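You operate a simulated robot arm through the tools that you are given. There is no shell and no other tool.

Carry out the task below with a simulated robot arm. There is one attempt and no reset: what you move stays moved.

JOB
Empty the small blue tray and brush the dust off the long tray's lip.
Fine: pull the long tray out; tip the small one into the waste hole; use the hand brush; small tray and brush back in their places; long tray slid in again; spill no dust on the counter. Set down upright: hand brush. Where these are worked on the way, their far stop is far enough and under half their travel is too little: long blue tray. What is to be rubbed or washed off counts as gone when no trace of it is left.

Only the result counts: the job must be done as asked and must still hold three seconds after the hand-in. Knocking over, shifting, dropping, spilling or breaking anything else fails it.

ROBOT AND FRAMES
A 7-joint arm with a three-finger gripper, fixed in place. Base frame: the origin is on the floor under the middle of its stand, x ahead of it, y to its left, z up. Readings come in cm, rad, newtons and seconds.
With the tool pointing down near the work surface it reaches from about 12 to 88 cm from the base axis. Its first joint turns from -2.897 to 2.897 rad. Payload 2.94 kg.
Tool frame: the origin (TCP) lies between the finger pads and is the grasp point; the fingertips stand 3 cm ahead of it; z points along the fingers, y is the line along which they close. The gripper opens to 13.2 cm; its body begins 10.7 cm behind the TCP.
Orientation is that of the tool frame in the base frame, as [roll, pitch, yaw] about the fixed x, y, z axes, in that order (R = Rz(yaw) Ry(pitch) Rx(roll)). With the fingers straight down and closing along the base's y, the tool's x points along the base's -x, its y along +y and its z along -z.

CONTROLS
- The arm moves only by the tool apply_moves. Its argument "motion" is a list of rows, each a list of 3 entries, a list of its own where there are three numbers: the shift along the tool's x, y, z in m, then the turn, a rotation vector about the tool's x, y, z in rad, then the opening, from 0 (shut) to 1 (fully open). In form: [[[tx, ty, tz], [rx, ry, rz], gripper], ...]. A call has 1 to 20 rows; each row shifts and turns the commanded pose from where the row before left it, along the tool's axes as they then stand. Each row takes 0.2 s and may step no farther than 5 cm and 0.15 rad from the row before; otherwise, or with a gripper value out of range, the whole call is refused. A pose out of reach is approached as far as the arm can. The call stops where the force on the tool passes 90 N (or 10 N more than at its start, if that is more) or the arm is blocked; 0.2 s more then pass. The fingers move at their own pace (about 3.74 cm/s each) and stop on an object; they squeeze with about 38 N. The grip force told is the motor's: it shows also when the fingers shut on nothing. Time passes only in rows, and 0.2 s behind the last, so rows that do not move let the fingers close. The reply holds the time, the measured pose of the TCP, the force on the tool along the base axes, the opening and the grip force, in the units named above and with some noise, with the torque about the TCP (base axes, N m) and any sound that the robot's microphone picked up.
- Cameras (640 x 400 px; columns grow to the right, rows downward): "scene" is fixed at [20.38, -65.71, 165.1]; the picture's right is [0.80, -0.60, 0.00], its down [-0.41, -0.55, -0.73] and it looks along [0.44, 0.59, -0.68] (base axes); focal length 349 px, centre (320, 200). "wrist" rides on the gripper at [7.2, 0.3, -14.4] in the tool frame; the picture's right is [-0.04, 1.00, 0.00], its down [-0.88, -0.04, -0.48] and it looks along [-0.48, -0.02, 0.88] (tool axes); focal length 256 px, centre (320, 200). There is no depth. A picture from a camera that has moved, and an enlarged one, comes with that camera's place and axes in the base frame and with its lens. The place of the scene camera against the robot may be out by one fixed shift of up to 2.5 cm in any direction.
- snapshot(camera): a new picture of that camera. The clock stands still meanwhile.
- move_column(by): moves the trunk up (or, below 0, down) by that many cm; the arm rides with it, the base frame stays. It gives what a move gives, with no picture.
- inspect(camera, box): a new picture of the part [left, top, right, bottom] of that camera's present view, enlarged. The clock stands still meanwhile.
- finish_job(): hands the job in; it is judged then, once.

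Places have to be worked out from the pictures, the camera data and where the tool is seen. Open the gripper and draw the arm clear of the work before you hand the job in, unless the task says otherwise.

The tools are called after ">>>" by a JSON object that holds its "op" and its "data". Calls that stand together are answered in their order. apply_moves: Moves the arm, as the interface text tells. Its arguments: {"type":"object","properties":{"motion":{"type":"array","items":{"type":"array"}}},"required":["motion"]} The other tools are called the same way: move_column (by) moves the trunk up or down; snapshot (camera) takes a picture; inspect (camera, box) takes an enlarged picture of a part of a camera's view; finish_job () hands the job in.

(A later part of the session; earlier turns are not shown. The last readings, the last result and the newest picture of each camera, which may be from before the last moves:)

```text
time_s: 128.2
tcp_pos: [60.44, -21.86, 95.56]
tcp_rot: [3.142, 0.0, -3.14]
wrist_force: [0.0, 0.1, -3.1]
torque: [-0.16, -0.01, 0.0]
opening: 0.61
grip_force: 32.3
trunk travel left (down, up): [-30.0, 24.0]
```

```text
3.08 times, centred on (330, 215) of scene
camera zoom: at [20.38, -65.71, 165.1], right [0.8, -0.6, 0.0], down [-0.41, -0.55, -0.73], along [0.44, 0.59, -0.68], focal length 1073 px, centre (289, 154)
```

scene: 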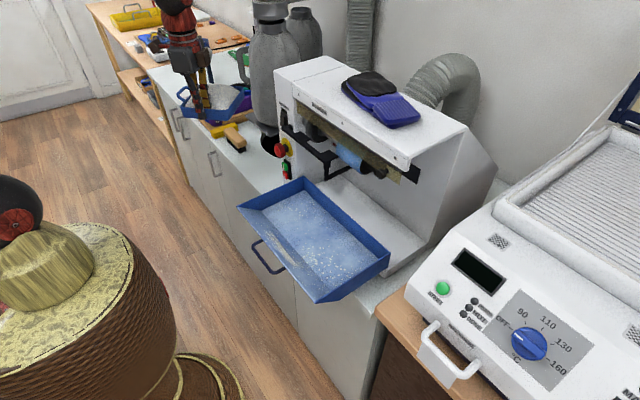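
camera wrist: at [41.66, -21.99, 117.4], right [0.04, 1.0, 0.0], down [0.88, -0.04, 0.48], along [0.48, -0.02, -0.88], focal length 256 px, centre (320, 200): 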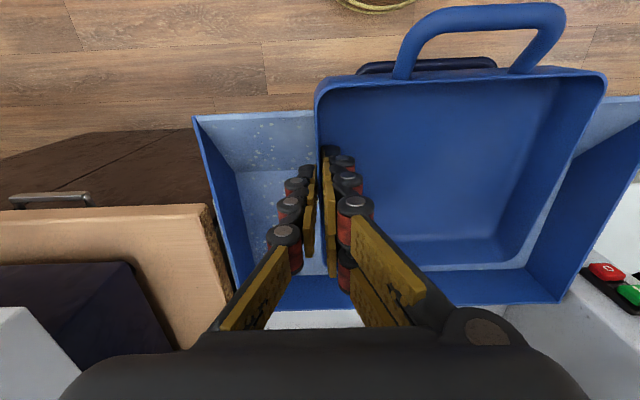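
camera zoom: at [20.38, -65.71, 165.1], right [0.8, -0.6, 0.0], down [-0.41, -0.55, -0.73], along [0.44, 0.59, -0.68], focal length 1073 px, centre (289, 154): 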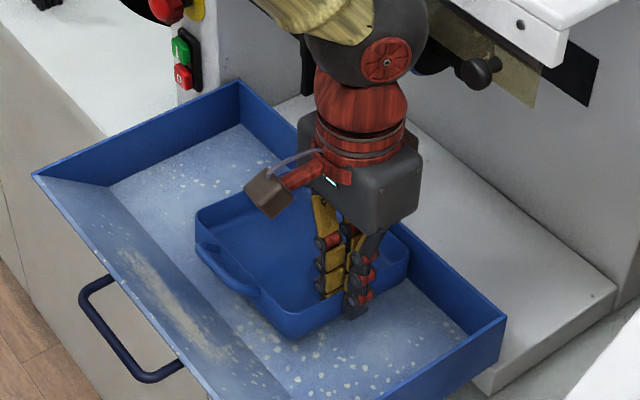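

About 1.2 cm to go. I lower in 3 mm steps and watch for the touch.

>>> {"op": "apply_moves", "data": {"motion": [[[0, 0, 0.003], [0, 0, 0], 0.0], [[0, 0, 0.003], [0, 0, 0], 0.0], [[0, 0, 0.003], [0, 0, 0], 0.0], [[0, 0, 0], [0, 0, 0], 0.0]]}}

```text
time_s: 129.2
tcp_pos: [60.5, -21.7, 94.73]
tcp_rot: [-3.141, 0.002, -3.14]
wrist_force: [0.4, -2.1, 0.7]
torque: [-0.01, -0.21, -0.08]
opening: 0.6
grip_force: 31.8
trunk travel left (down, up): [-30.0, 24.0]
```

First contact (weight coming off). I lower another 3 mm to seat it and release.

>>> {"op": "apply_moves", "data": {"motion": [[[0, 0, 0.002], [0, 0, 0], 0.0], [[0, 0, 0.0015], [0, 0, 0], 0.0], [[0, 0, 0], [0, 0, 0], 0.0]]}}

>>> {"op": "inspect", "data": {"camera": "scene", "box": [270, 170, 390, 270]}}

```text
time_s: 130.0
tcp_pos: [60.42, -21.81, 94.48]
tcp_rot: [-3.14, 0.002, -3.14]
wrist_force: [-0.3, 2.7, 12.7]
torque: [0.05, -1.03, 0.09]
opening: 0.62
grip_force: 31.9
trunk travel left (down, up): [-30.0, 24.0]
```

```text
4.00 times, centred on (330, 220) of scene
camera zoom: at [20.38, -65.71, 165.1], right [0.8, -0.6, 0.0], down [-0.41, -0.55, -0.73], along [0.44, 0.59, -0.68], focal length 1395 px, centre (280, 120)
```

zoom: 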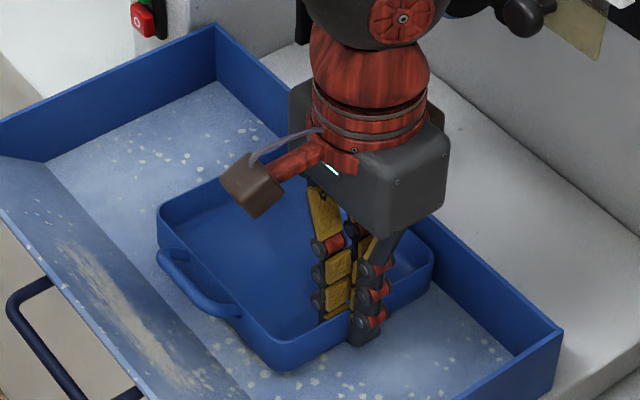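

>>> {"op": "inspect", "data": {"camera": "wrist", "box": [240, 40, 640, 300]}}

```text
1.54 times, centred on (440, 170) of wrist
camera zoom: at [53.16, -21.5, 108.81], right [0.04, 1.0, 0.0], down [0.88, -0.04, 0.48], along [0.48, -0.02, -0.88], focal length 394 px, centre (135, 246)
```

zoom: 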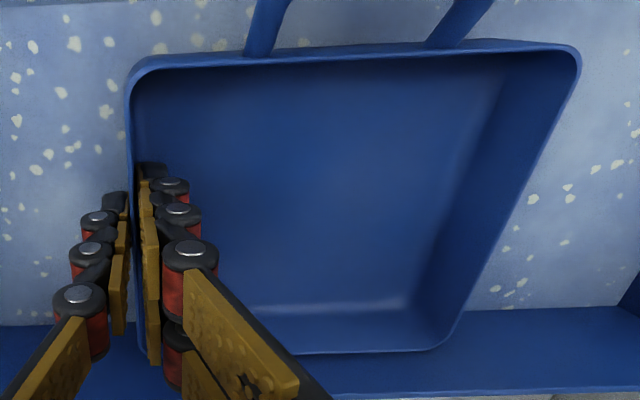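

The tray sits within its place (x 54–67.4); it's only a slight in-grip tilt about y that makes the back edge touch first. I release and it will settle flat.

>>> {"op": "apply_moves", "data": {"motion": [[[0, 0, -0.001], [0, 0, 0], 0.03], [[0, 0, 0], [0, 0, 0], 0.08], [[0, 0, 0], [0, 0, 0], 0.2], [[0, 0, 0], [0, 0, 0], 0.3], [[0, 0, 0], [0, 0, 0], 0.3]]}}

>>> {"op": "inspect", "data": {"camera": "wrist", "box": [200, 0, 640, 260]}}

>>> {"op": "inspect", "data": {"camera": "scene", "box": [270, 170, 390, 270]}}

```text
time_s: 131.2
tcp_pos: [60.45, -21.77, 94.38]
tcp_rot: [3.14, 0.001, -3.141]
wrist_force: [-0.7, 0.0, 0.2]
torque: [0.0, 0.0, 0.02]
opening: 3.98
grip_force: 0.1
trunk travel left (down, up): [-30.0, 24.0]
```

```text
1.45 times, centred on (420, 130) of wrist
camera zoom: at [53.16, -21.49, 108.81], right [0.04, 1.0, 0.0], down [0.88, -0.04, 0.48], along [0.48, -0.02, -0.88], focal length 372 px, centre (174, 302)
```

zoom: 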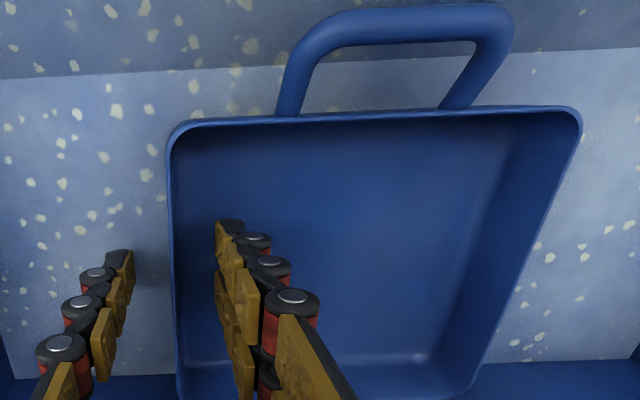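

```text
4.00 times, centred on (330, 220) of scene
camera zoom: at [20.38, -65.71, 165.1], right [0.8, -0.6, 0.0], down [-0.41, -0.55, -0.73], along [0.44, 0.59, -0.68], focal length 1395 px, centre (280, 120)
```

zoom: 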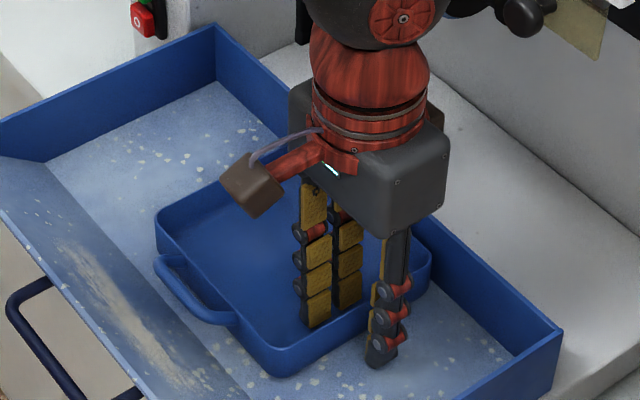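

The small tray is back in place, empty and flat. I lift the hand out, draw back in -x, and rise.

>>> {"op": "apply_moves", "data": {"motion": [[[0, 0, -0.02], [0, 0, 0], 0.3], [[0, 0, -0.03], [0, 0, 0], 0.3], [[0, 0, -0.03], [0, 0, 0], 0.3], [[0.04, 0, 0], [0, 0, 0], 0.3], [[0.045, 0, 0], [0, 0, 0], 0.3], [[0.045, 0, 0], [0, 0, 0], 0.3], [[0, 0, -0.045], [0, 0, 0], 0.3], [[0, 0, -0.045], [0, 0, 0], 0.3], [[0, 0.05, 0], [0, 0, 0], 0.3], [[0, 0.05, 0], [0, 0, 0], 0.3], [[0, 0.05, 0], [0, 0, 0], 0.3], [[0, 0.05, 0], [0, 0, 0], 0.3], [[0, 0.05, 0], [0, 0, 0], 0.3], [[0, 0.05, 0], [0, 0, 0], 0.3], [[0, 0.05, 0], [0, 0, 0], 0.3], [[0, 0.05, 0], [0, 0, 0], 0.3], [[0, 0.05, 0], [0, 0, 0], 0.3], [[0, 0, 0], [0, 0, 0], 0.3]]}}

>>> {"op": "snapshot", "data": {"camera": "wrist"}}

>>> {"op": "snapshot", "data": {"camera": "scene"}}

```text
time_s: 135.0
tcp_pos: [47.45, 23.2, 111.57]
tcp_rot: [3.141, -0.001, 3.141]
wrist_force: [0.0, -0.2, 0.4]
torque: [-0.01, 0.01, -0.01]
opening: 3.96
grip_force: 0.1
trunk travel left (down, up): [-30.0, 24.0]
```

```text
taken
camera wrist: at [40.24, 23.58, 125.96], right [0.04, 1.0, 0.0], down [0.88, -0.04, 0.48], along [0.48, -0.02, -0.88], focal length 256 px, centre (320, 200)
```

wrist: 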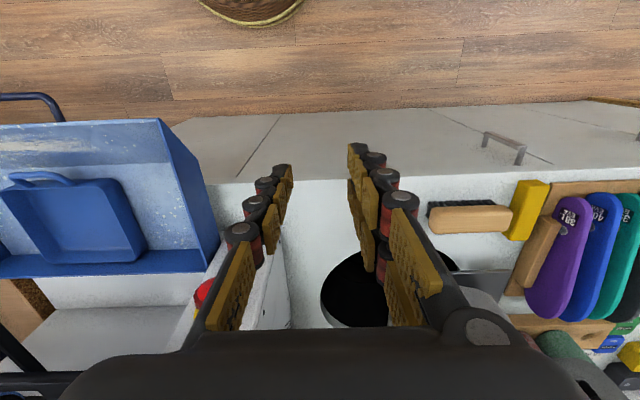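

```text
taken
```

scene: 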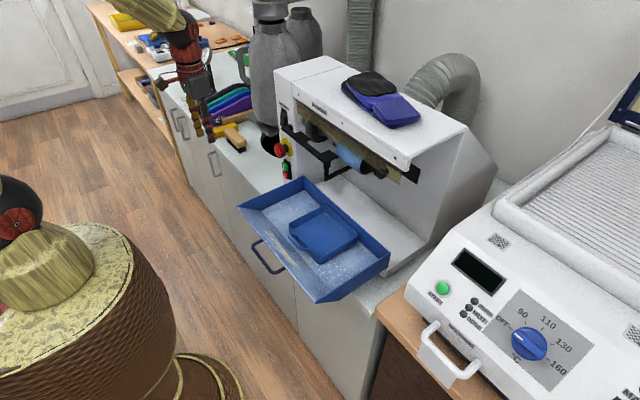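

Now the brush. I zoom in on it from here.

>>> {"op": "inspect", "data": {"camera": "wrist", "box": [400, 160, 580, 280]}}

>>> {"op": "inspect", "data": {"camera": "scene", "box": [195, 105, 275, 165]}}

```text
3.33 times, centred on (490, 220) of wrist
camera zoom: at [40.24, 23.58, 125.96], right [0.04, 1.0, 0.0], down [0.88, -0.04, 0.48], along [0.48, -0.02, -0.88], focal length 853 px, centre (-247, 133)
```

zoom: 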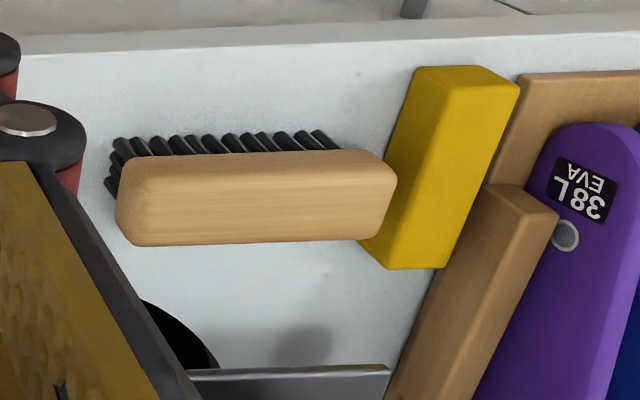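

```text
6.67 times, centred on (235, 135) of scene
camera zoom: at [20.38, -65.71, 165.1], right [0.8, -0.6, 0.0], down [-0.41, -0.55, -0.73], along [0.44, 0.59, -0.68], focal length 2325 px, centre (887, 633)
```

zoom: 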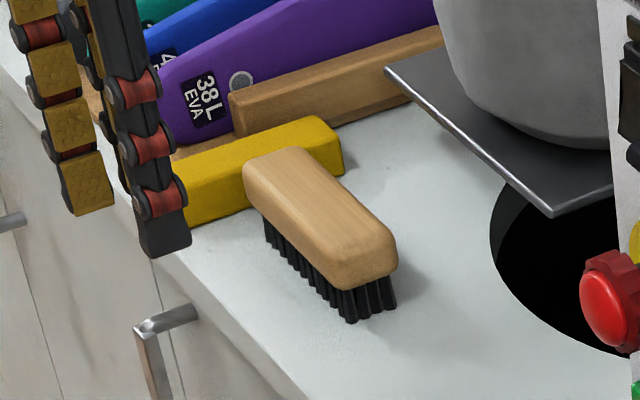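

The brush is a wooden block ~10 cm long (along y), ~3.5 cm wide, bristles down. I'll grip it across its width: turn the hand to yaw 90° and move above it for a centred look.

>>> {"op": "apply_moves", "data": {"motion": [[[0, 0, 0], [0, 0, 0.143], 0.4], [[0, 0, 0], [0, 0, 0.143], 0.4], [[0, 0, 0], [0, 0, 0.143], 0.45], [[0, 0, 0], [0, 0, 0.143], 0.45], [[0, 0, 0], [0, 0, 0.143], 0.5], [[0, 0, 0], [0, 0, 0.143], 0.5], [[0, 0, 0], [0, 0, 0.143], 0.5], [[0, 0, 0], [0, 0, 0.143], 0.5], [[0, 0, 0], [0, 0, 0.143], 0.5], [[0, 0, 0], [0, 0, 0.143], 0.5], [[0, 0, 0], [0, 0, 0.1408], 0.5], [[0.04, 0.027, 0], [0, 0, 0], 0.5], [[0.04, 0.027, 0], [0, 0, 0], 0.5], [[0.04, 0.027, 0], [0, 0, 0], 0.5], [[0.04, 0.027, 0], [0, 0, 0], 0.5], [[0.04, 0.027, 0], [0, 0, 0], 0.5], [[0.03, 0.025, 0], [0, 0, 0], 0.5], [[0, 0, 0.03], [0, 0, 0], 0.5], [[0, 0, 0], [0, 0, 0], 0.5]]}}

>>> {"op": "snapshot", "data": {"camera": "wrist"}}

>>> {"op": "inspect", "data": {"camera": "scene", "box": [180, 60, 290, 170]}}

```text
time_s: 139.0
tcp_pos: [63.56, 46.18, 108.46]
tcp_rot: [-3.14, -0.001, 1.57]
wrist_force: [-0.5, 1.0, -0.1]
torque: [-0.03, 0.0, 0.03]
opening: 6.6
grip_force: 0.1
trunk travel left (down, up): [-30.0, 24.0]
```

```text
taken
camera wrist: at [63.8, 53.3, 122.77], right [1.0, -0.04, 0.0], down [-0.04, -0.88, 0.48], along [-0.02, -0.48, -0.88], focal length 256 px, centre (320, 200)
```

wrist: 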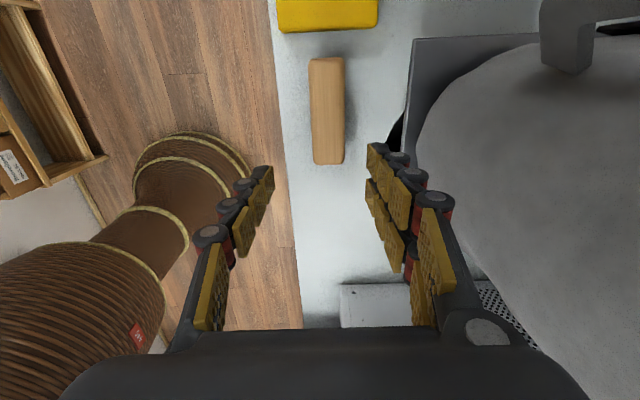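

```text
3.64 times, centred on (235, 115) of scene
camera zoom: at [20.38, -65.71, 165.1], right [0.8, -0.6, 0.0], down [-0.41, -0.55, -0.73], along [0.44, 0.59, -0.68], focal length 1268 px, centre (629, 509)
```

zoom: 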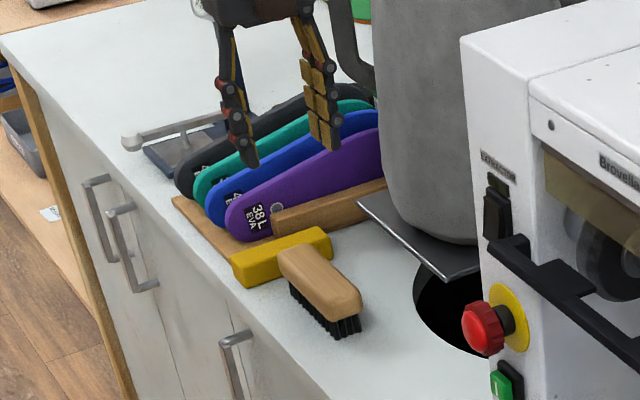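

Now the brush is clearly seen: x 62.3–66.4, y 41.7–53.6 (12 cm long, 4.1 cm wide), with a 2 cm gap to the yellow block. I centre on it and descend to z≈97.

>>> {"op": "apply_moves", "data": {"motion": [[[0.015, 0.0085, 0.02], [0, 0, 0], 0.5], [[0, 0, 0.03], [0, 0, 0], 0.5], [[0, 0, 0.03], [0, 0, 0], 0.5], [[0, 0, 0.03], [0, 0, 0], 0.5], [[0, 0, 0], [0, 0, 0], 0.5]]}}

>>> {"op": "snapshot", "data": {"camera": "wrist"}}

>>> {"op": "inspect", "data": {"camera": "scene", "box": [195, 85, 285, 165]}}

```text
time_s: 140.2
tcp_pos: [64.25, 47.84, 97.36]
tcp_rot: [-3.141, 0.0, 1.57]
wrist_force: [0.0, -0.3, 0.2]
torque: [-0.03, -0.02, 0.0]
opening: 6.62
grip_force: 0.0
trunk travel left (down, up): [-30.0, 24.0]
```

```text
taken
camera wrist: at [64.54, 54.93, 111.74], right [1.0, -0.04, 0.0], down [-0.04, -0.88, 0.48], along [-0.02, -0.48, -0.88], focal length 256 px, centre (320, 200)
```

wrist: 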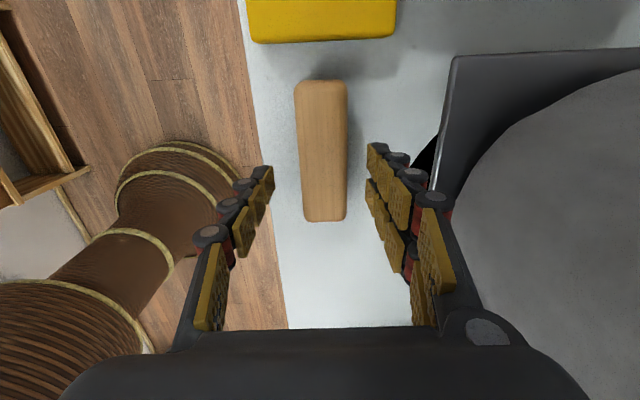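

```text
5.00 times, centred on (240, 125) of scene
camera zoom: at [20.38, -65.71, 165.1], right [0.8, -0.6, 0.0], down [-0.41, -0.55, -0.73], along [0.44, 0.59, -0.68], focal length 1744 px, centre (720, 575)
```

zoom: 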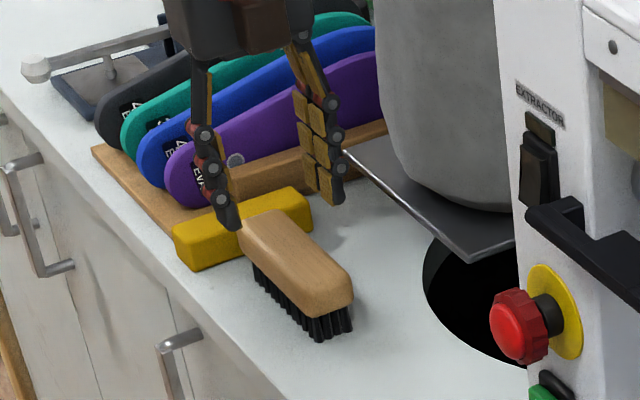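

Well centred. I descend so the pads cover the wooden body (TCP z≈91) and close.

>>> {"op": "apply_moves", "data": {"motion": [[[-0.002, 0.0015, 0.02], [0, 0, 0], 0.5], [[0, 0, 0.02], [0, 0, 0], 0.5], [[0, 0, 0.015], [0, 0, 0], 0.5], [[0, 0, 0.008], [0, 0, 0], 0.5], [[0, 0, 0], [0, 0, 0], 0.5]]}}

>>> {"op": "inspect", "data": {"camera": "scene", "box": [205, 95, 275, 155]}}

>>> {"op": "inspect", "data": {"camera": "wrist", "box": [220, 80, 440, 280]}}

```text
time_s: 141.4
tcp_pos: [64.46, 47.5, 91.03]
tcp_rot: [3.141, 0.0, 1.57]
wrist_force: [-0.3, -0.2, 0.1]
torque: [-0.02, -0.02, 0.01]
opening: 6.6
grip_force: 0.1
trunk travel left (down, up): [-30.0, 24.0]
```

```text
6.67 times, centred on (240, 125) of scene
camera zoom: at [20.38, -65.71, 165.1], right [0.8, -0.6, 0.0], down [-0.41, -0.55, -0.73], along [0.44, 0.59, -0.68], focal length 2325 px, centre (853, 700)
```

zoom: 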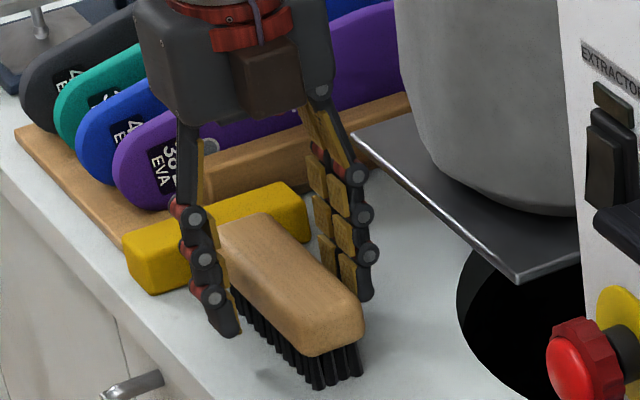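

```text
2.00 times, centred on (330, 180) of wrist
camera zoom: at [64.71, 54.7, 105.38], right [1.0, -0.04, 0.0], down [-0.04, -0.88, 0.48], along [-0.02, -0.48, -0.88], focal length 512 px, centre (300, 240)
```

zoom: 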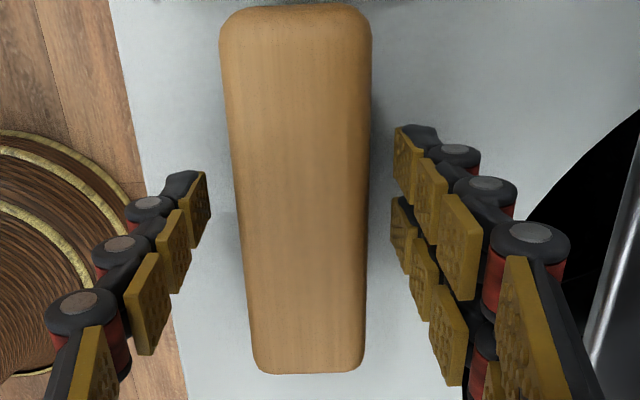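

Fingers straddle the wood symmetrically. I raise 4 mm so only the wood is held, and close.

>>> {"op": "apply_moves", "data": {"motion": [[[0, 0, -0.004], [0, 0, 0], 0.5], [[0, 0, 0], [0, 0, 0], 0.35], [[0, 0, 0], [0, 0, 0], 0.25], [[0, 0, 0], [0, 0, 0], 0.0], [[0, 0, 0], [0, 0, 0], 0.0], [[0, 0, 0], [0, 0, 0], 0.0], [[0, 0, 0], [0, 0, 0], 0.0]]}}

>>> {"op": "inspect", "data": {"camera": "scene", "box": [205, 95, 275, 155]}}

```text
time_s: 143.0
tcp_pos: [64.48, 47.62, 91.38]
tcp_rot: [-3.141, 0.001, 1.571]
wrist_force: [1.0, -0.6, 0.8]
torque: [-0.01, -0.01, -0.02]
opening: 4.05
grip_force: 38.6
trunk travel left (down, up): [-30.0, 24.0]
```

```text
6.67 times, centred on (240, 125) of scene
camera zoom: at [20.38, -65.71, 165.1], right [0.8, -0.6, 0.0], down [-0.41, -0.55, -0.73], along [0.44, 0.59, -0.68], focal length 2325 px, centre (853, 700)
```

zoom: 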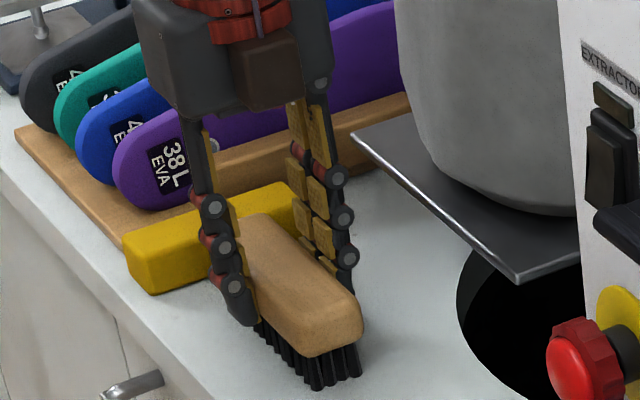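

Brush gripped (4.05 cm, 38.6 N) at TCP (64.48, 47.62, 91.38) — I'll return it to exactly this pose. I lift it straight up.

>>> {"op": "apply_moves", "data": {"motion": [[[0, 0, -0.004], [0, 0, 0], 0.0], [[0, 0, -0.008], [0, 0, 0], 0.0], [[0, 0, -0.015], [0, 0, 0], 0.0], [[0, 0, -0.02], [0, 0, 0], 0.0], [[0, 0, -0.025], [0, 0, 0], 0.0], [[0, 0, -0.025], [0, 0, 0], 0.0], [[0, 0, -0.025], [0, 0, 0], 0.0], [[0, 0, -0.02], [0, 0, 0], 0.0], [[0, 0, -0.01], [0, 0, 0], 0.0], [[0, 0, -0.005], [0, 0, 0], 0.0], [[0, 0, 0], [0, 0, 0], 0.0]]}}

>>> {"op": "snapshot", "data": {"camera": "wrist"}}

>>> {"op": "inspect", "data": {"camera": "scene", "box": [170, 50, 290, 160]}}

```text
time_s: 145.4
tcp_pos: [64.4, 47.56, 107.2]
tcp_rot: [3.141, 0.0, 1.568]
wrist_force: [0.5, -0.1, -1.3]
torque: [0.0, 0.02, 0.01]
opening: 4.11
grip_force: 37.9
trunk travel left (down, up): [-30.0, 24.0]
```

```text
taken
camera wrist: at [64.65, 54.7, 121.57], right [1.0, -0.04, 0.0], down [-0.04, -0.88, 0.48], along [-0.02, -0.48, -0.88], focal length 256 px, centre (320, 200)
```

wrist: 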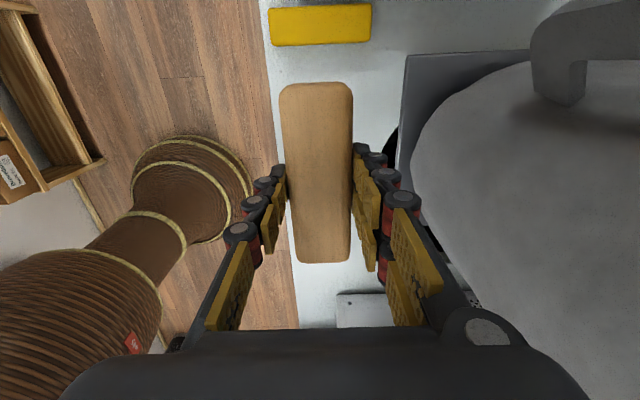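

```text
3.64 times, centred on (230, 105) of scene
camera zoom: at [20.38, -65.71, 165.1], right [0.8, -0.6, 0.0], down [-0.41, -0.55, -0.73], along [0.44, 0.59, -0.68], focal length 1268 px, centre (647, 546)
```

zoom: 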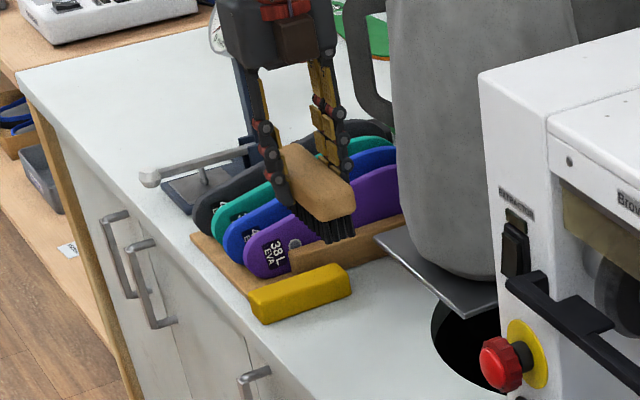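

Brush held firmly and level. I carry it back in -x and over to the tray.

>>> {"op": "apply_moves", "data": {"motion": [[[0, -0.02, 0], [0, 0, 0], 0.0], [[0, -0.04, 0], [0, 0, 0], 0.0], [[0, -0.04, 0], [0, 0, 0], 0.0], [[0, -0.04, 0], [0, 0, 0], 0.0], [[-0.02, -0.015, 0], [0, 0, 0], 0.0], [[-0.035, -0.01, 0], [0, 0, 0], 0.0], [[-0.045, 0, 0], [0, 0, 0], 0.0], [[-0.045, 0, 0], [0, 0, 0], 0.0], [[-0.045, 0, 0], [0, 0, 0], 0.0], [[-0.045, 0, 0], [0, 0, 0], 0.0], [[-0.045, 0, 0], [0, 0, 0], 0.0], [[-0.045, 0, 0], [0, 0, 0], 0.0], [[-0.045, 0, 0], [0, 0, 0], 0.0], [[-0.045, 0, 0], [0, 0, 0], 0.0], [[-0.045, 0, 0], [0, 0, 0], 0.0], [[-0.045, 0, 0], [0, 0, 0], 0.0], [[-0.045, 0, 0], [0, 0, 0], 0.0], [[-0.03, 0, 0], [0, 0, 0], 0.0], [[-0.02, 0, 0], [0, 0, 0], 0.0], [[0, 0, 0], [0, 0, 0], 0.0]]}}

>>> {"op": "snapshot", "data": {"camera": "wrist"}}

>>> {"op": "inspect", "data": {"camera": "scene", "box": [220, 130, 400, 300]}}

```text
time_s: 149.6
tcp_pos: [48.17, -12.33, 107.2]
tcp_rot: [3.141, 0.0, 1.571]
wrist_force: [-0.3, -0.3, -0.7]
torque: [-0.01, 0.01, -0.05]
opening: 4.09
grip_force: 38.4
trunk travel left (down, up): [-30.0, 24.0]
```

```text
taken
camera wrist: at [48.37, -5.19, 121.52], right [1.0, -0.04, 0.0], down [-0.04, -0.88, 0.48], along [-0.02, -0.48, -0.88], focal length 256 px, centre (320, 200)
```

wrist: 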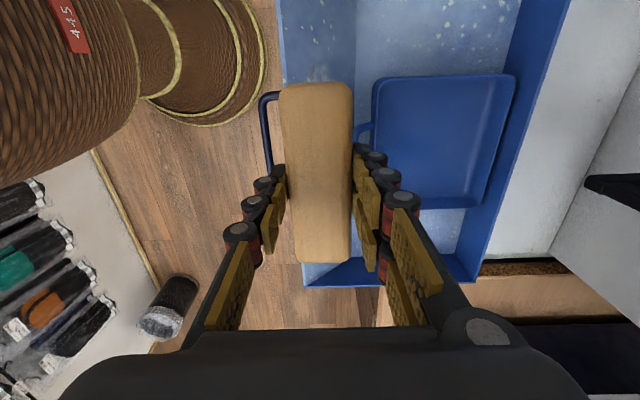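

```text
2.35 times, centred on (310, 215) of scene
camera zoom: at [20.38, -65.71, 165.1], right [0.8, -0.6, 0.0], down [-0.41, -0.55, -0.73], along [0.44, 0.59, -0.68], focal length 820 px, centre (344, 165)
```

zoom: 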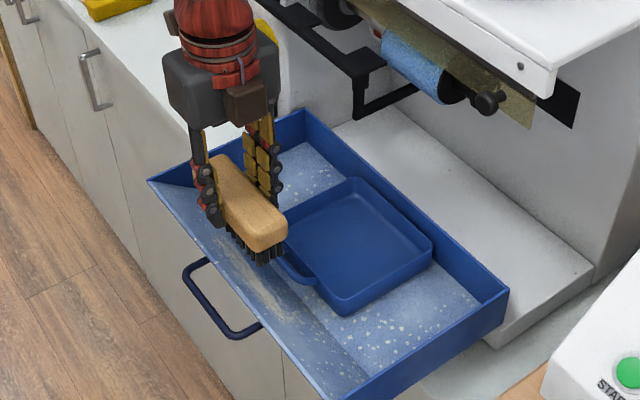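

The brush is over the tray. Before brushing I want precise lip and dust-streak geometry, so I move to +y for an unobstructed look along the lip.

>>> {"op": "apply_moves", "data": {"motion": [[[0.045, 0, 0], [0, 0, 0], 0.0], [[0.045, 0, 0], [0, 0, 0], 0.0], [[0.045, 0, 0], [0, 0, 0], 0.0], [[0.045, 0, 0], [0, 0, 0], 0.0], [[0, 0, 0], [0, 0, 0], 0.0]]}}

>>> {"op": "snapshot", "data": {"camera": "wrist"}}

>>> {"op": "inspect", "data": {"camera": "wrist", "box": [260, 60, 420, 300]}}

>>> {"op": "inspect", "data": {"camera": "scene", "box": [230, 190, 350, 290]}}

```text
time_s: 150.8
tcp_pos: [47.93, 5.33, 107.32]
tcp_rot: [3.141, 0.002, 1.571]
wrist_force: [1.4, -1.2, -1.2]
torque: [0.01, -0.02, 0.01]
opening: 4.1
grip_force: 38.2
trunk travel left (down, up): [-30.0, 24.0]
```

```text
taken
camera wrist: at [48.34, 12.53, 121.61], right [1.0, -0.04, 0.0], down [-0.04, -0.88, 0.48], along [-0.02, -0.48, -0.88], focal length 256 px, centre (320, 200)
```

wrist: 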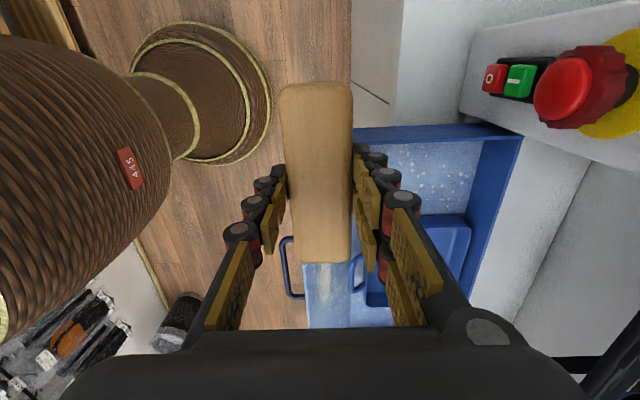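

```text
1.67 times, centred on (340, 180) of wrist
camera zoom: at [48.34, 12.53, 121.61], right [1.0, -0.04, 0.0], down [-0.04, -0.88, 0.48], along [-0.02, -0.48, -0.88], focal length 427 px, centre (287, 233)
```

zoom: 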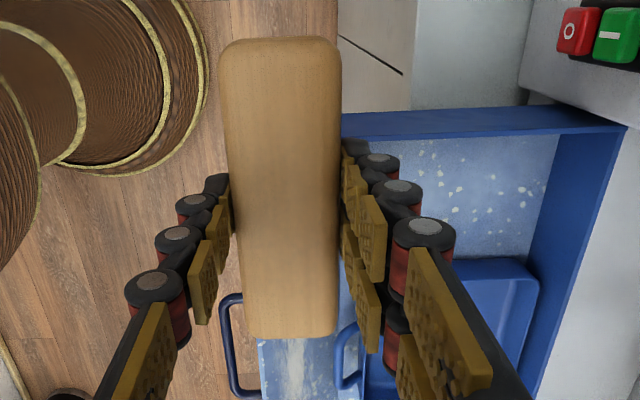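

```text
4.00 times, centred on (290, 240) of scene
camera zoom: at [20.38, -65.71, 165.1], right [0.8, -0.6, 0.0], down [-0.41, -0.55, -0.73], along [0.44, 0.59, -0.68], focal length 1395 px, centre (440, 40)
```

zoom: 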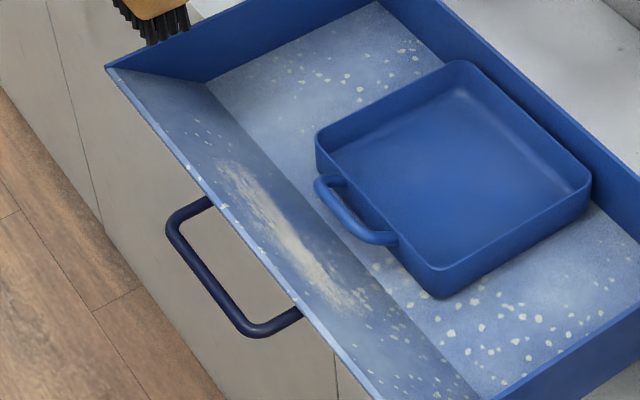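

From the scene view, the streak covers roughly the 0.15–0.7 fraction of the sloping lip. I try a first pass with the brush upright and lengthwise along the lip: move to y≈-13, x≈48.3 and lower gently until the bristles touch.

>>> {"op": "apply_moves", "data": {"motion": [[[-0.045, 0.001, 0], [0, 0, 0], 0.0], [[-0.045, 0.001, 0], [0, 0, 0], 0.0], [[-0.045, 0.001, 0], [0, 0, 0], 0.0], [[-0.048, 0.001, 0], [0, 0, 0], 0.0], [[0, 0, 0.02], [0, 0, 0], 0.0], [[0, 0, 0.02], [0, 0, 0], 0.0], [[0, 0, 0.015], [0, 0, 0], 0.0], [[0, 0, 0], [0, 0, 0], 0.0]]}}

>>> {"op": "inspect", "data": {"camera": "scene", "box": [230, 170, 350, 290]}}

```text
time_s: 152.6
tcp_pos: [48.5, -12.71, 101.7]
tcp_rot: [3.141, 0.0, 1.571]
wrist_force: [-0.3, 0.7, -0.9]
torque: [0.02, -0.03, 0.01]
opening: 4.08
grip_force: 37.6
trunk travel left (down, up): [-30.0, 24.0]
```

```text
3.33 times, centred on (290, 230) of scene
camera zoom: at [20.38, -65.71, 165.1], right [0.8, -0.6, 0.0], down [-0.41, -0.55, -0.73], along [0.44, 0.59, -0.68], focal length 1162 px, centre (420, 100)
```

zoom: 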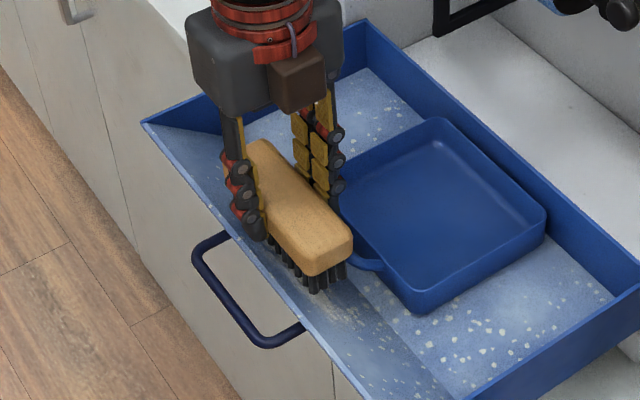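

Bristles are ~1.3 cm above the lip. I lower in 3 mm steps.

>>> {"op": "apply_moves", "data": {"motion": [[[0, 0, 0.003], [0, 0, 0], 0.0], [[0, 0, 0.003], [0, 0, 0], 0.0], [[0, 0, 0.003], [0, 0, 0], 0.0], [[0, 0, 0], [0, 0, 0], 0.0]]}}

```text
time_s: 153.6
tcp_pos: [48.43, -12.75, 100.76]
tcp_rot: [-3.141, 0.0, 1.569]
wrist_force: [0.6, -0.7, -0.2]
torque: [0.02, 0.03, 0.0]
opening: 4.11
grip_force: 37.7
trunk travel left (down, up): [-30.0, 24.0]
```

>>> {"op": "apply_moves", "data": {"motion": [[[0, 0, 0.003], [0, 0, 0], 0.0], [[0, 0, 0.003], [0, 0, 0], 0.0], [[0, 0, 0], [0, 0, 0], 0.0]]}}

```text
time_s: 154.4
tcp_pos: [48.66, -12.76, 100.41]
tcp_rot: [3.132, 0.004, 1.57]
wrist_force: [13.8, 1.4, 29.8]
torque: [0.24, -0.24, -0.1]
opening: 4.1
grip_force: 37.9
trunk travel left (down, up): [-30.0, 24.0]
```

Bristles press on the lip (30 N). I ease off 2 mm and sweep along the lip in ±y.

>>> {"op": "apply_moves", "data": {"motion": [[[0, 0, -0.002], [0, 0, 0], 0.0], [[-0.015, 0, 0], [0, 0, 0], 0.0], [[-0.02, 0, 0], [0, 0, 0], 0.0], [[-0.015, 0, 0], [0, 0, 0], 0.0], [[0.02, 0, 0], [0, 0, 0], 0.0], [[0.025, 0, 0], [0, 0, 0], 0.0], [[0.025, 0, 0], [0, 0, 0], 0.0], [[0.02, 0, 0], [0, 0, 0], 0.0], [[0, 0, 0], [0, 0, 0], 0.0]]}}

>>> {"op": "inspect", "data": {"camera": "scene", "box": [230, 170, 350, 290]}}

```text
time_s: 156.4
tcp_pos: [48.74, -8.62, 100.47]
tcp_rot: [3.136, -0.001, 1.571]
wrist_force: [22.8, -11.9, 26.4]
torque: [-0.67, -0.75, 0.15]
opening: 4.11
grip_force: 38.4
trunk travel left (down, up): [-30.0, 24.0]
```

```text
3.33 times, centred on (290, 230) of scene
camera zoom: at [20.38, -65.71, 165.1], right [0.8, -0.6, 0.0], down [-0.41, -0.55, -0.73], along [0.44, 0.59, -0.68], focal length 1162 px, centre (420, 100)
```

zoom: 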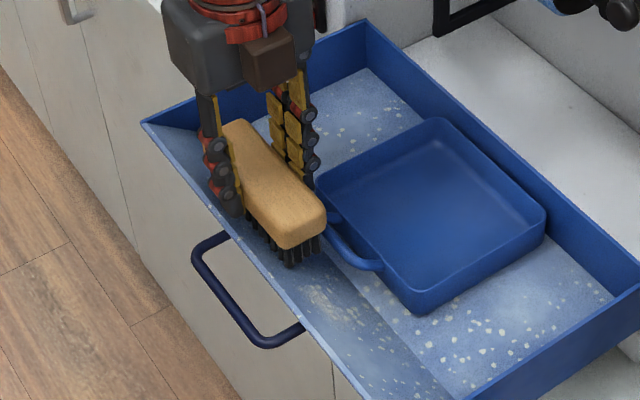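

It is working — part of the streak is gone. I lift the brush and look at what remains.

>>> {"op": "apply_moves", "data": {"motion": [[[0, 0, -0.02], [0, 0, 0], 0.0], [[0, 0, -0.03], [0, 0, 0], 0.0], [[0.045, 0, 0], [0, 0, 0], 0.0], [[0.045, 0, 0], [0, 0, 0], 0.0], [[0.045, 0, 0], [0, 0, 0], 0.0], [[0, 0, 0], [0, 0, 0], 0.0]]}}

>>> {"op": "inspect", "data": {"camera": "scene", "box": [230, 190, 350, 290]}}

>>> {"op": "inspect", "data": {"camera": "scene", "box": [260, 210, 330, 270]}}

```text
time_s: 157.8
tcp_pos: [48.34, 4.66, 105.43]
tcp_rot: [3.141, -0.001, 1.571]
wrist_force: [0.6, 0.1, -0.5]
torque: [-0.04, 0.03, 0.02]
opening: 4.11
grip_force: 38.4
trunk travel left (down, up): [-30.0, 24.0]
```

```text
4.00 times, centred on (290, 240) of scene
camera zoom: at [20.38, -65.71, 165.1], right [0.8, -0.6, 0.0], down [-0.41, -0.55, -0.73], along [0.44, 0.59, -0.68], focal length 1395 px, centre (440, 40)
```

zoom: 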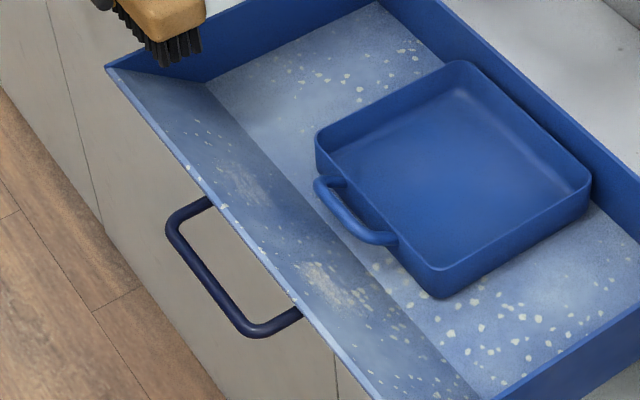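

```text
6.67 times, centred on (295, 240) of scene
camera zoom: at [20.38, -65.71, 165.1], right [0.8, -0.6, 0.0], down [-0.41, -0.55, -0.73], along [0.44, 0.59, -0.68], focal length 2325 px, centre (487, -67)
```

zoom: 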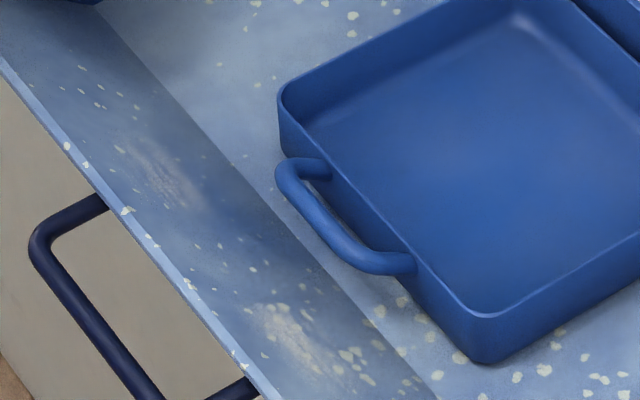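

The middle is completely clean across the full streak width; patches remain at both ends (y≈-20 and y≈-7). I stroke the -y end now.

>>> {"op": "apply_moves", "data": {"motion": [[[-0.045, 0.0005, 0], [0, 0, 0], 0.0], [[-0.045, 0.0005, 0], [0, 0, 0], 0.0], [[-0.045, 0, 0], [0, 0, 0], 0.0], [[-0.045, 0, 0], [0, 0, 0], 0.0], [[-0.045, 0, 0], [0, 0, 0], 0.0], [[0, 0, 0.025], [0, 0, 0], 0.0], [[0, 0, 0.015], [0, 0, 0], 0.0], [[0, 0, 0.008], [0, 0, 0], 0.0], [[0, 0, 0.003], [0, 0, 0], 0.0], [[-0.015, 0, 0], [0, 0, 0], 0.0], [[-0.015, 0, 0], [0, 0, 0], 0.0], [[0.02, 0, 0], [0, 0, 0], 0.0], [[0.02, 0, 0], [0, 0, 0], 0.0], [[0.02, 0, 0], [0, 0, 0], 0.0], [[-0.02, 0, 0], [0, 0, 0], 0.0], [[-0.02, 0, 0], [0, 0, 0], 0.0], [[-0.02, 0, 0], [0, 0, 0], 0.0], [[0.02, 0, 0], [0, 0, 0], 0.0], [[0.02, 0, 0], [0, 0, 0], 0.0]]}}

>>> {"op": "inspect", "data": {"camera": "scene", "box": [230, 170, 350, 290]}}

```text
time_s: 161.8
tcp_pos: [48.74, -16.98, 100.43]
tcp_rot: [3.139, 0.002, 1.572]
wrist_force: [19.5, -9.2, 23.9]
torque: [-0.64, -0.56, -0.02]
opening: 4.09
grip_force: 38.2
trunk travel left (down, up): [-30.0, 24.0]
```

```text
3.33 times, centred on (290, 230) of scene
camera zoom: at [20.38, -65.71, 165.1], right [0.8, -0.6, 0.0], down [-0.41, -0.55, -0.73], along [0.44, 0.59, -0.68], focal length 1162 px, centre (420, 100)
```

zoom: 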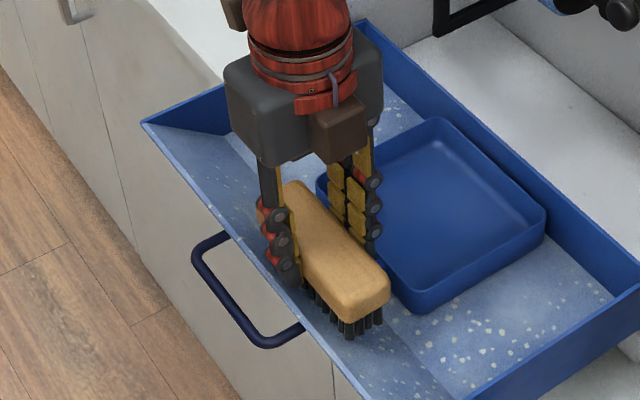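

Contact is good. Now I lift slightly, move to the +y end (around y≈-7) and stroke there.

>>> {"op": "apply_moves", "data": {"motion": [[[0, 0, -0.015], [0, 0, 0], 0.0], [[0.04, 0, -0.005], [0, 0, 0], 0.0], [[0.04, 0, 0], [0, 0, 0], 0.0], [[0.02, 0, 0], [0, 0, 0], 0.0], [[0, 0, 0.01], [0, 0, 0], 0.0], [[0, 0, 0.01], [0, 0, 0], 0.0], [[0.015, 0, 0.0], [0, 0, 0], 0.0], [[0.015, 0, 0], [0, 0, 0], 0.0], [[-0.02, 0, 0], [0, 0, 0], 0.0], [[-0.02, 0, 0], [0, 0, 0], 0.0], [[-0.02, 0, 0], [0, 0, 0], 0.0], [[0.02, 0, 0], [0, 0, 0], 0.0], [[0.02, 0, 0], [0, 0, 0], 0.0], [[0.02, 0, 0], [0, 0, 0], 0.0], [[-0.02, 0, 0], [0, 0, 0], 0.0], [[-0.02, 0, 0], [0, 0, 0], 0.0], [[0, 0, 0], [0, 0, 0], 0.0]]}}

>>> {"op": "apply_moves", "data": {"motion": [[[0, 0, -0.02], [0, 0, 0], 0.0], [[0, 0, -0.03], [0, 0, 0], 0.0], [[0.045, 0, 0], [0, 0, 0], 0.0], [[0.045, 0, 0], [0, 0, 0], 0.0], [[0.045, 0, 0], [0, 0, 0], 0.0], [[0, 0, 0], [0, 0, 0], 0.0]]}}

>>> {"op": "inspect", "data": {"camera": "scene", "box": [230, 190, 350, 290]}}

>>> {"op": "inspect", "data": {"camera": "scene", "box": [260, 210, 330, 270]}}

```text
time_s: 165.4
tcp_pos: [48.82, -7.56, 100.37]
tcp_rot: [3.139, 0.003, 1.573]
wrist_force: [23.0, 13.9, 26.4]
torque: [0.68, -0.75, -0.14]
opening: 4.13
grip_force: 38.3
trunk travel left (down, up): [-30.0, 24.0]
```

```text
time_s: 166.8
tcp_pos: [48.45, 5.84, 105.22]
tcp_rot: [3.141, 0.0, 1.572]
wrist_force: [0.3, 0.1, -1.1]
torque: [-0.01, 0.01, -0.02]
opening: 4.1
grip_force: 38.1
trunk travel left (down, up): [-30.0, 24.0]
```

```text
4.00 times, centred on (290, 240) of scene
camera zoom: at [20.38, -65.71, 165.1], right [0.8, -0.6, 0.0], down [-0.41, -0.55, -0.73], along [0.44, 0.59, -0.68], focal length 1395 px, centre (440, 40)
```

zoom: 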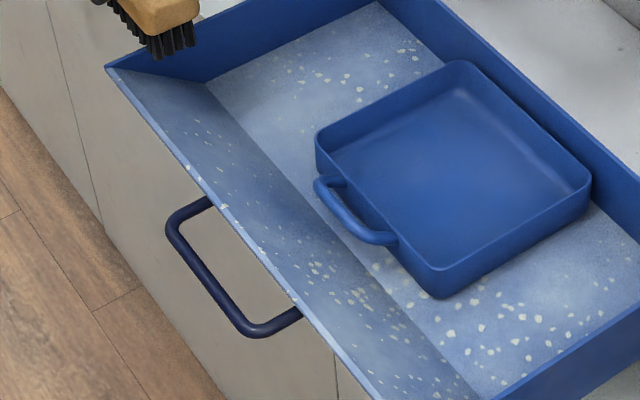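

```text
6.67 times, centred on (295, 240) of scene
camera zoom: at [20.38, -65.71, 165.1], right [0.8, -0.6, 0.0], down [-0.41, -0.55, -0.73], along [0.44, 0.59, -0.68], focal length 2325 px, centre (487, -67)
```

zoom: 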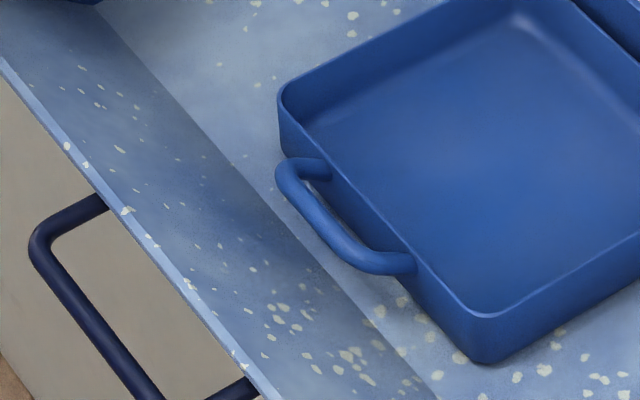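

The streak looks gone; only the tray's own paint flecks remain. I check closely with the wrist camera from the -y side for faint residue.

>>> {"op": "apply_moves", "data": {"motion": [[[0, -0.03, -0.03], [0, 0, 0], 0.0], [[0, -0.03, -0.03], [0, 0, 0], 0.0], [[0, -0.03, -0.03], [0, 0, 0], 0.0], [[0, 0, 0], [0, 0, -0.143], 0.0], [[0, 0, 0], [0, 0, -0.143], 0.0], [[0, 0, 0], [0, 0, -0.143], 0.0], [[0, 0, 0], [0, 0, -0.143], 0.0], [[0, 0, 0], [0, 0, -0.143], 0.0], [[0, 0, 0], [0, 0, -0.143], 0.0], [[0, 0, 0], [0, 0, -0.143], 0.0], [[0, 0, 0], [0, 0, -0.143], 0.0], [[0, 0, 0], [0, 0, -0.143], 0.0], [[0, 0, 0], [0, 0, -0.143], 0.0], [[0, 0, 0], [0, 0, -0.1408], 0.0], [[0, 0, 0], [0, 0, 0], 0.0]]}}

>>> {"op": "snapshot", "data": {"camera": "wrist"}}

>>> {"op": "inspect", "data": {"camera": "wrist", "box": [100, 180, 320, 320]}}

```text
time_s: 170.0
tcp_pos: [39.54, 5.71, 114.26]
tcp_rot: [3.141, 0.001, -3.141]
wrist_force: [-0.2, 0.7, -0.2]
torque: [0.01, 0.03, 0.03]
opening: 4.13
grip_force: 37.8
trunk travel left (down, up): [-30.0, 24.0]
```

```text
taken
camera wrist: at [32.26, 5.98, 128.62], right [0.04, 1.0, 0.0], down [0.88, -0.04, 0.48], along [0.48, -0.02, -0.88], focal length 256 px, centre (320, 200)
```

wrist: 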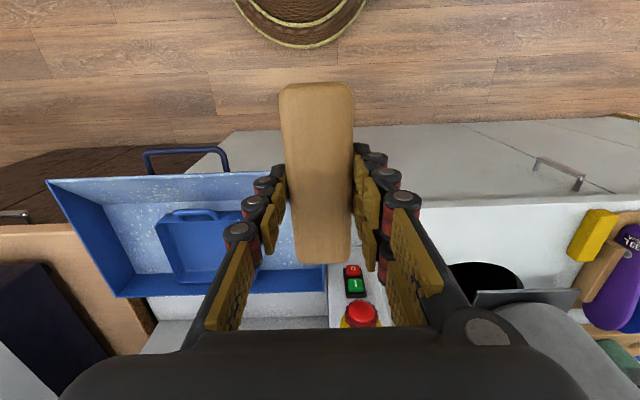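

```text
2.86 times, centred on (210, 250) of wrist
camera zoom: at [32.26, 5.98, 128.62], right [0.04, 1.0, 0.0], down [0.88, -0.04, 0.48], along [0.48, -0.02, -0.88], focal length 731 px, centre (634, 57)
```

zoom: 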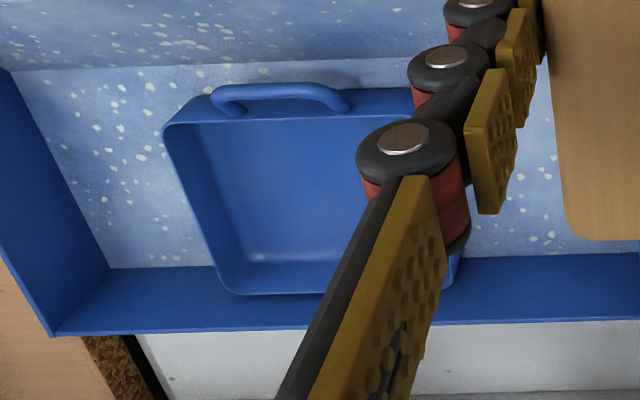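

>>> {"op": "inspect", "data": {"camera": "wrist", "box": [40, 160, 290, 240]}}

>>> {"op": "inspect", "data": {"camera": "wrist", "box": [130, 165, 260, 225]}}

```text
2.56 times, centred on (165, 200) of wrist
camera zoom: at [32.26, 5.98, 128.62], right [0.04, 1.0, 0.0], down [0.88, -0.04, 0.48], along [0.48, -0.02, -0.88], focal length 655 px, centre (717, 200)
```

zoom: 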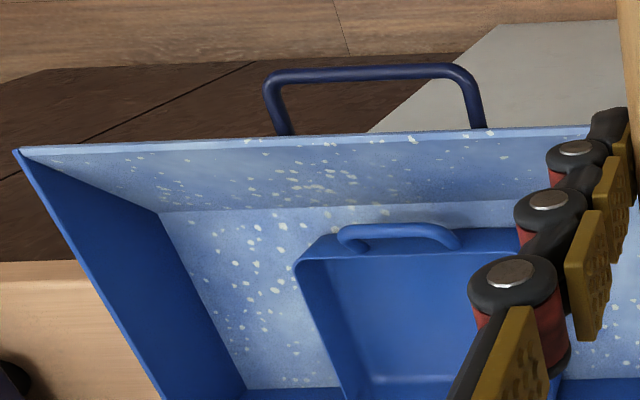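

```text
4.92 times, centred on (195, 195) of wrist
camera zoom: at [32.26, 5.98, 128.62], right [0.04, 1.0, 0.0], down [0.88, -0.04, 0.48], along [0.48, -0.02, -0.88], focal length 1260 px, centre (935, 225)
```

zoom: 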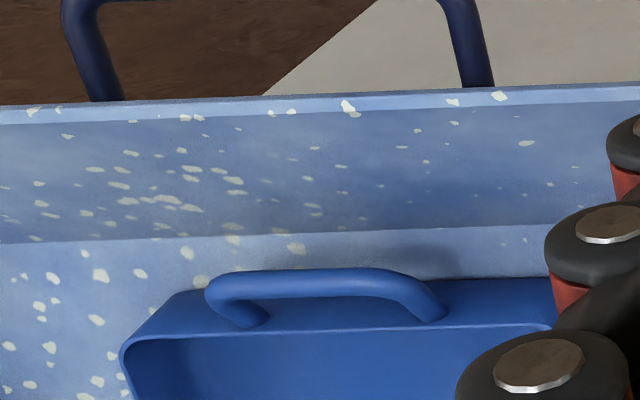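

No streak visible any more. For certainty I make one more full-length pass, including the streak's upper fringe. First rotate back and position at y≈-6, x≈47.7.

>>> {"op": "apply_moves", "data": {"motion": [[[0, 0, 0], [0, 0, 0.143], 0.0], [[0, 0, 0], [0, 0, 0.143], 0.0], [[0, 0, 0], [0, 0, 0.143], 0.0], [[0, 0, 0], [0, 0, 0.143], 0.0], [[0, 0, 0], [0, 0, 0.143], 0.0], [[0, 0, 0], [0, 0, 0.143], 0.0], [[0, 0, 0], [0, 0, 0.143], 0.0], [[0, 0, 0], [0, 0, 0.143], 0.0], [[0, 0, 0], [0, 0, 0.143], 0.0], [[0, 0, 0], [0, 0, 0.143], 0.0], [[0, 0, 0], [0, 0, 0.1408], 0.0], [[-0.03, 0.03, 0.02], [0, 0, 0], 0.0], [[-0.03, 0.03, 0.02], [0, 0, 0], 0.0], [[-0.03, 0.022, 0.02], [0, 0, 0], 0.0], [[-0.03, 0, 0.03], [0, 0, 0], 0.0], [[0, 0, 0.03], [0, 0, 0], 0.0], [[0, 0, 0], [0, 0, 0], 0.0]]}}

```text
time_s: 173.6
tcp_pos: [47.62, -6.32, 102.28]
tcp_rot: [3.14, -0.001, 1.572]
wrist_force: [-0.1, 0.1, -1.8]
torque: [-0.03, 0.02, -0.04]
opening: 4.09
grip_force: 37.4
trunk travel left (down, up): [-30.0, 24.0]
```

>>> {"op": "apply_moves", "data": {"motion": [[[0, 0, 0.006], [0, 0, 0], 0.0], [[0, 0, 0.004], [0, 0, 0], 0.0], [[0, 0, 0.003], [0, 0, 0], 0.0], [[0, 0, 0], [0, 0, 0], 0.0]]}}

```text
time_s: 174.6
tcp_pos: [47.82, -6.35, 101.13]
tcp_rot: [3.136, 0.002, 1.57]
wrist_force: [9.4, 0.4, 18.7]
torque: [-0.03, -0.12, 0.05]
opening: 4.12
grip_force: 37.8
trunk travel left (down, up): [-30.0, 24.0]
```

Contact again (19 N). I sweep to y≈-20 and back along the upper part.

>>> {"op": "apply_moves", "data": {"motion": [[[-0.02, 0, 0], [0, 0, 0], 0.0], [[-0.02, 0, 0], [0, 0, 0], 0.0], [[-0.02, 0, 0], [0, 0, 0], 0.0], [[-0.02, 0, 0], [0, 0, 0], 0.0], [[-0.02, 0, 0], [0, 0, 0], 0.0], [[-0.02, 0, 0], [0, 0, 0], 0.0], [[-0.02, 0, 0], [0, 0, 0], 0.0], [[0.02, 0, 0], [0, 0, 0], 0.0], [[0.02, 0, 0], [0, 0, 0], 0.0], [[0.02, 0, 0], [0, 0, 0], 0.0], [[0.02, 0, 0], [0, 0, 0], 0.0], [[0.02, 0, 0], [0, 0, 0], 0.0], [[0.02, 0, 0], [0, 0, 0], 0.0], [[0.02, 0, 0], [0, 0, 0], 0.0], [[0, 0, 0], [0, 0, 0], 0.0]]}}

>>> {"op": "apply_moves", "data": {"motion": [[[0, 0.006, 0.003], [0, 0, 0], 0.0], [[0, 0.005, 0.003], [0, 0, 0], 0.0], [[-0.02, 0, 0], [0, 0, 0], 0.0], [[-0.02, 0, 0], [0, 0, 0], 0.0], [[-0.02, 0, 0], [0, 0, 0], 0.0], [[-0.02, 0, 0], [0, 0, 0], 0.0], [[-0.02, 0, 0], [0, 0, 0], 0.0], [[-0.02, 0, 0], [0, 0, 0], 0.0], [[-0.02, 0, 0], [0, 0, 0], 0.0], [[0.02, 0, 0], [0, 0, 0], 0.0], [[0.02, 0, 0], [0, 0, 0], 0.0], [[0.02, 0, 0], [0, 0, 0], 0.0], [[0.02, 0, 0], [0, 0, 0], 0.0], [[0.02, 0, 0], [0, 0, 0], 0.0], [[0.02, 0, 0], [0, 0, 0], 0.0], [[0.02, 0, 0], [0, 0, 0], 0.0], [[0, 0, 0], [0, 0, 0], 0.0]]}}

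```text
time_s: 177.8
tcp_pos: [47.89, -6.28, 101.05]
tcp_rot: [3.139, 0.0, 1.571]
wrist_force: [23.7, -8.4, 26.9]
torque: [-0.27, -0.75, 0.04]
opening: 4.13
grip_force: 38.5
trunk travel left (down, up): [-30.0, 24.0]
```

```text
time_s: 181.4
tcp_pos: [48.88, -6.34, 100.31]
tcp_rot: [-3.139, 0.001, 1.572]
wrist_force: [1.6, -0.5, 1.3]
torque: [0.1, -0.01, 0.02]
opening: 4.1
grip_force: 38.3
trunk travel left (down, up): [-30.0, 24.0]
```

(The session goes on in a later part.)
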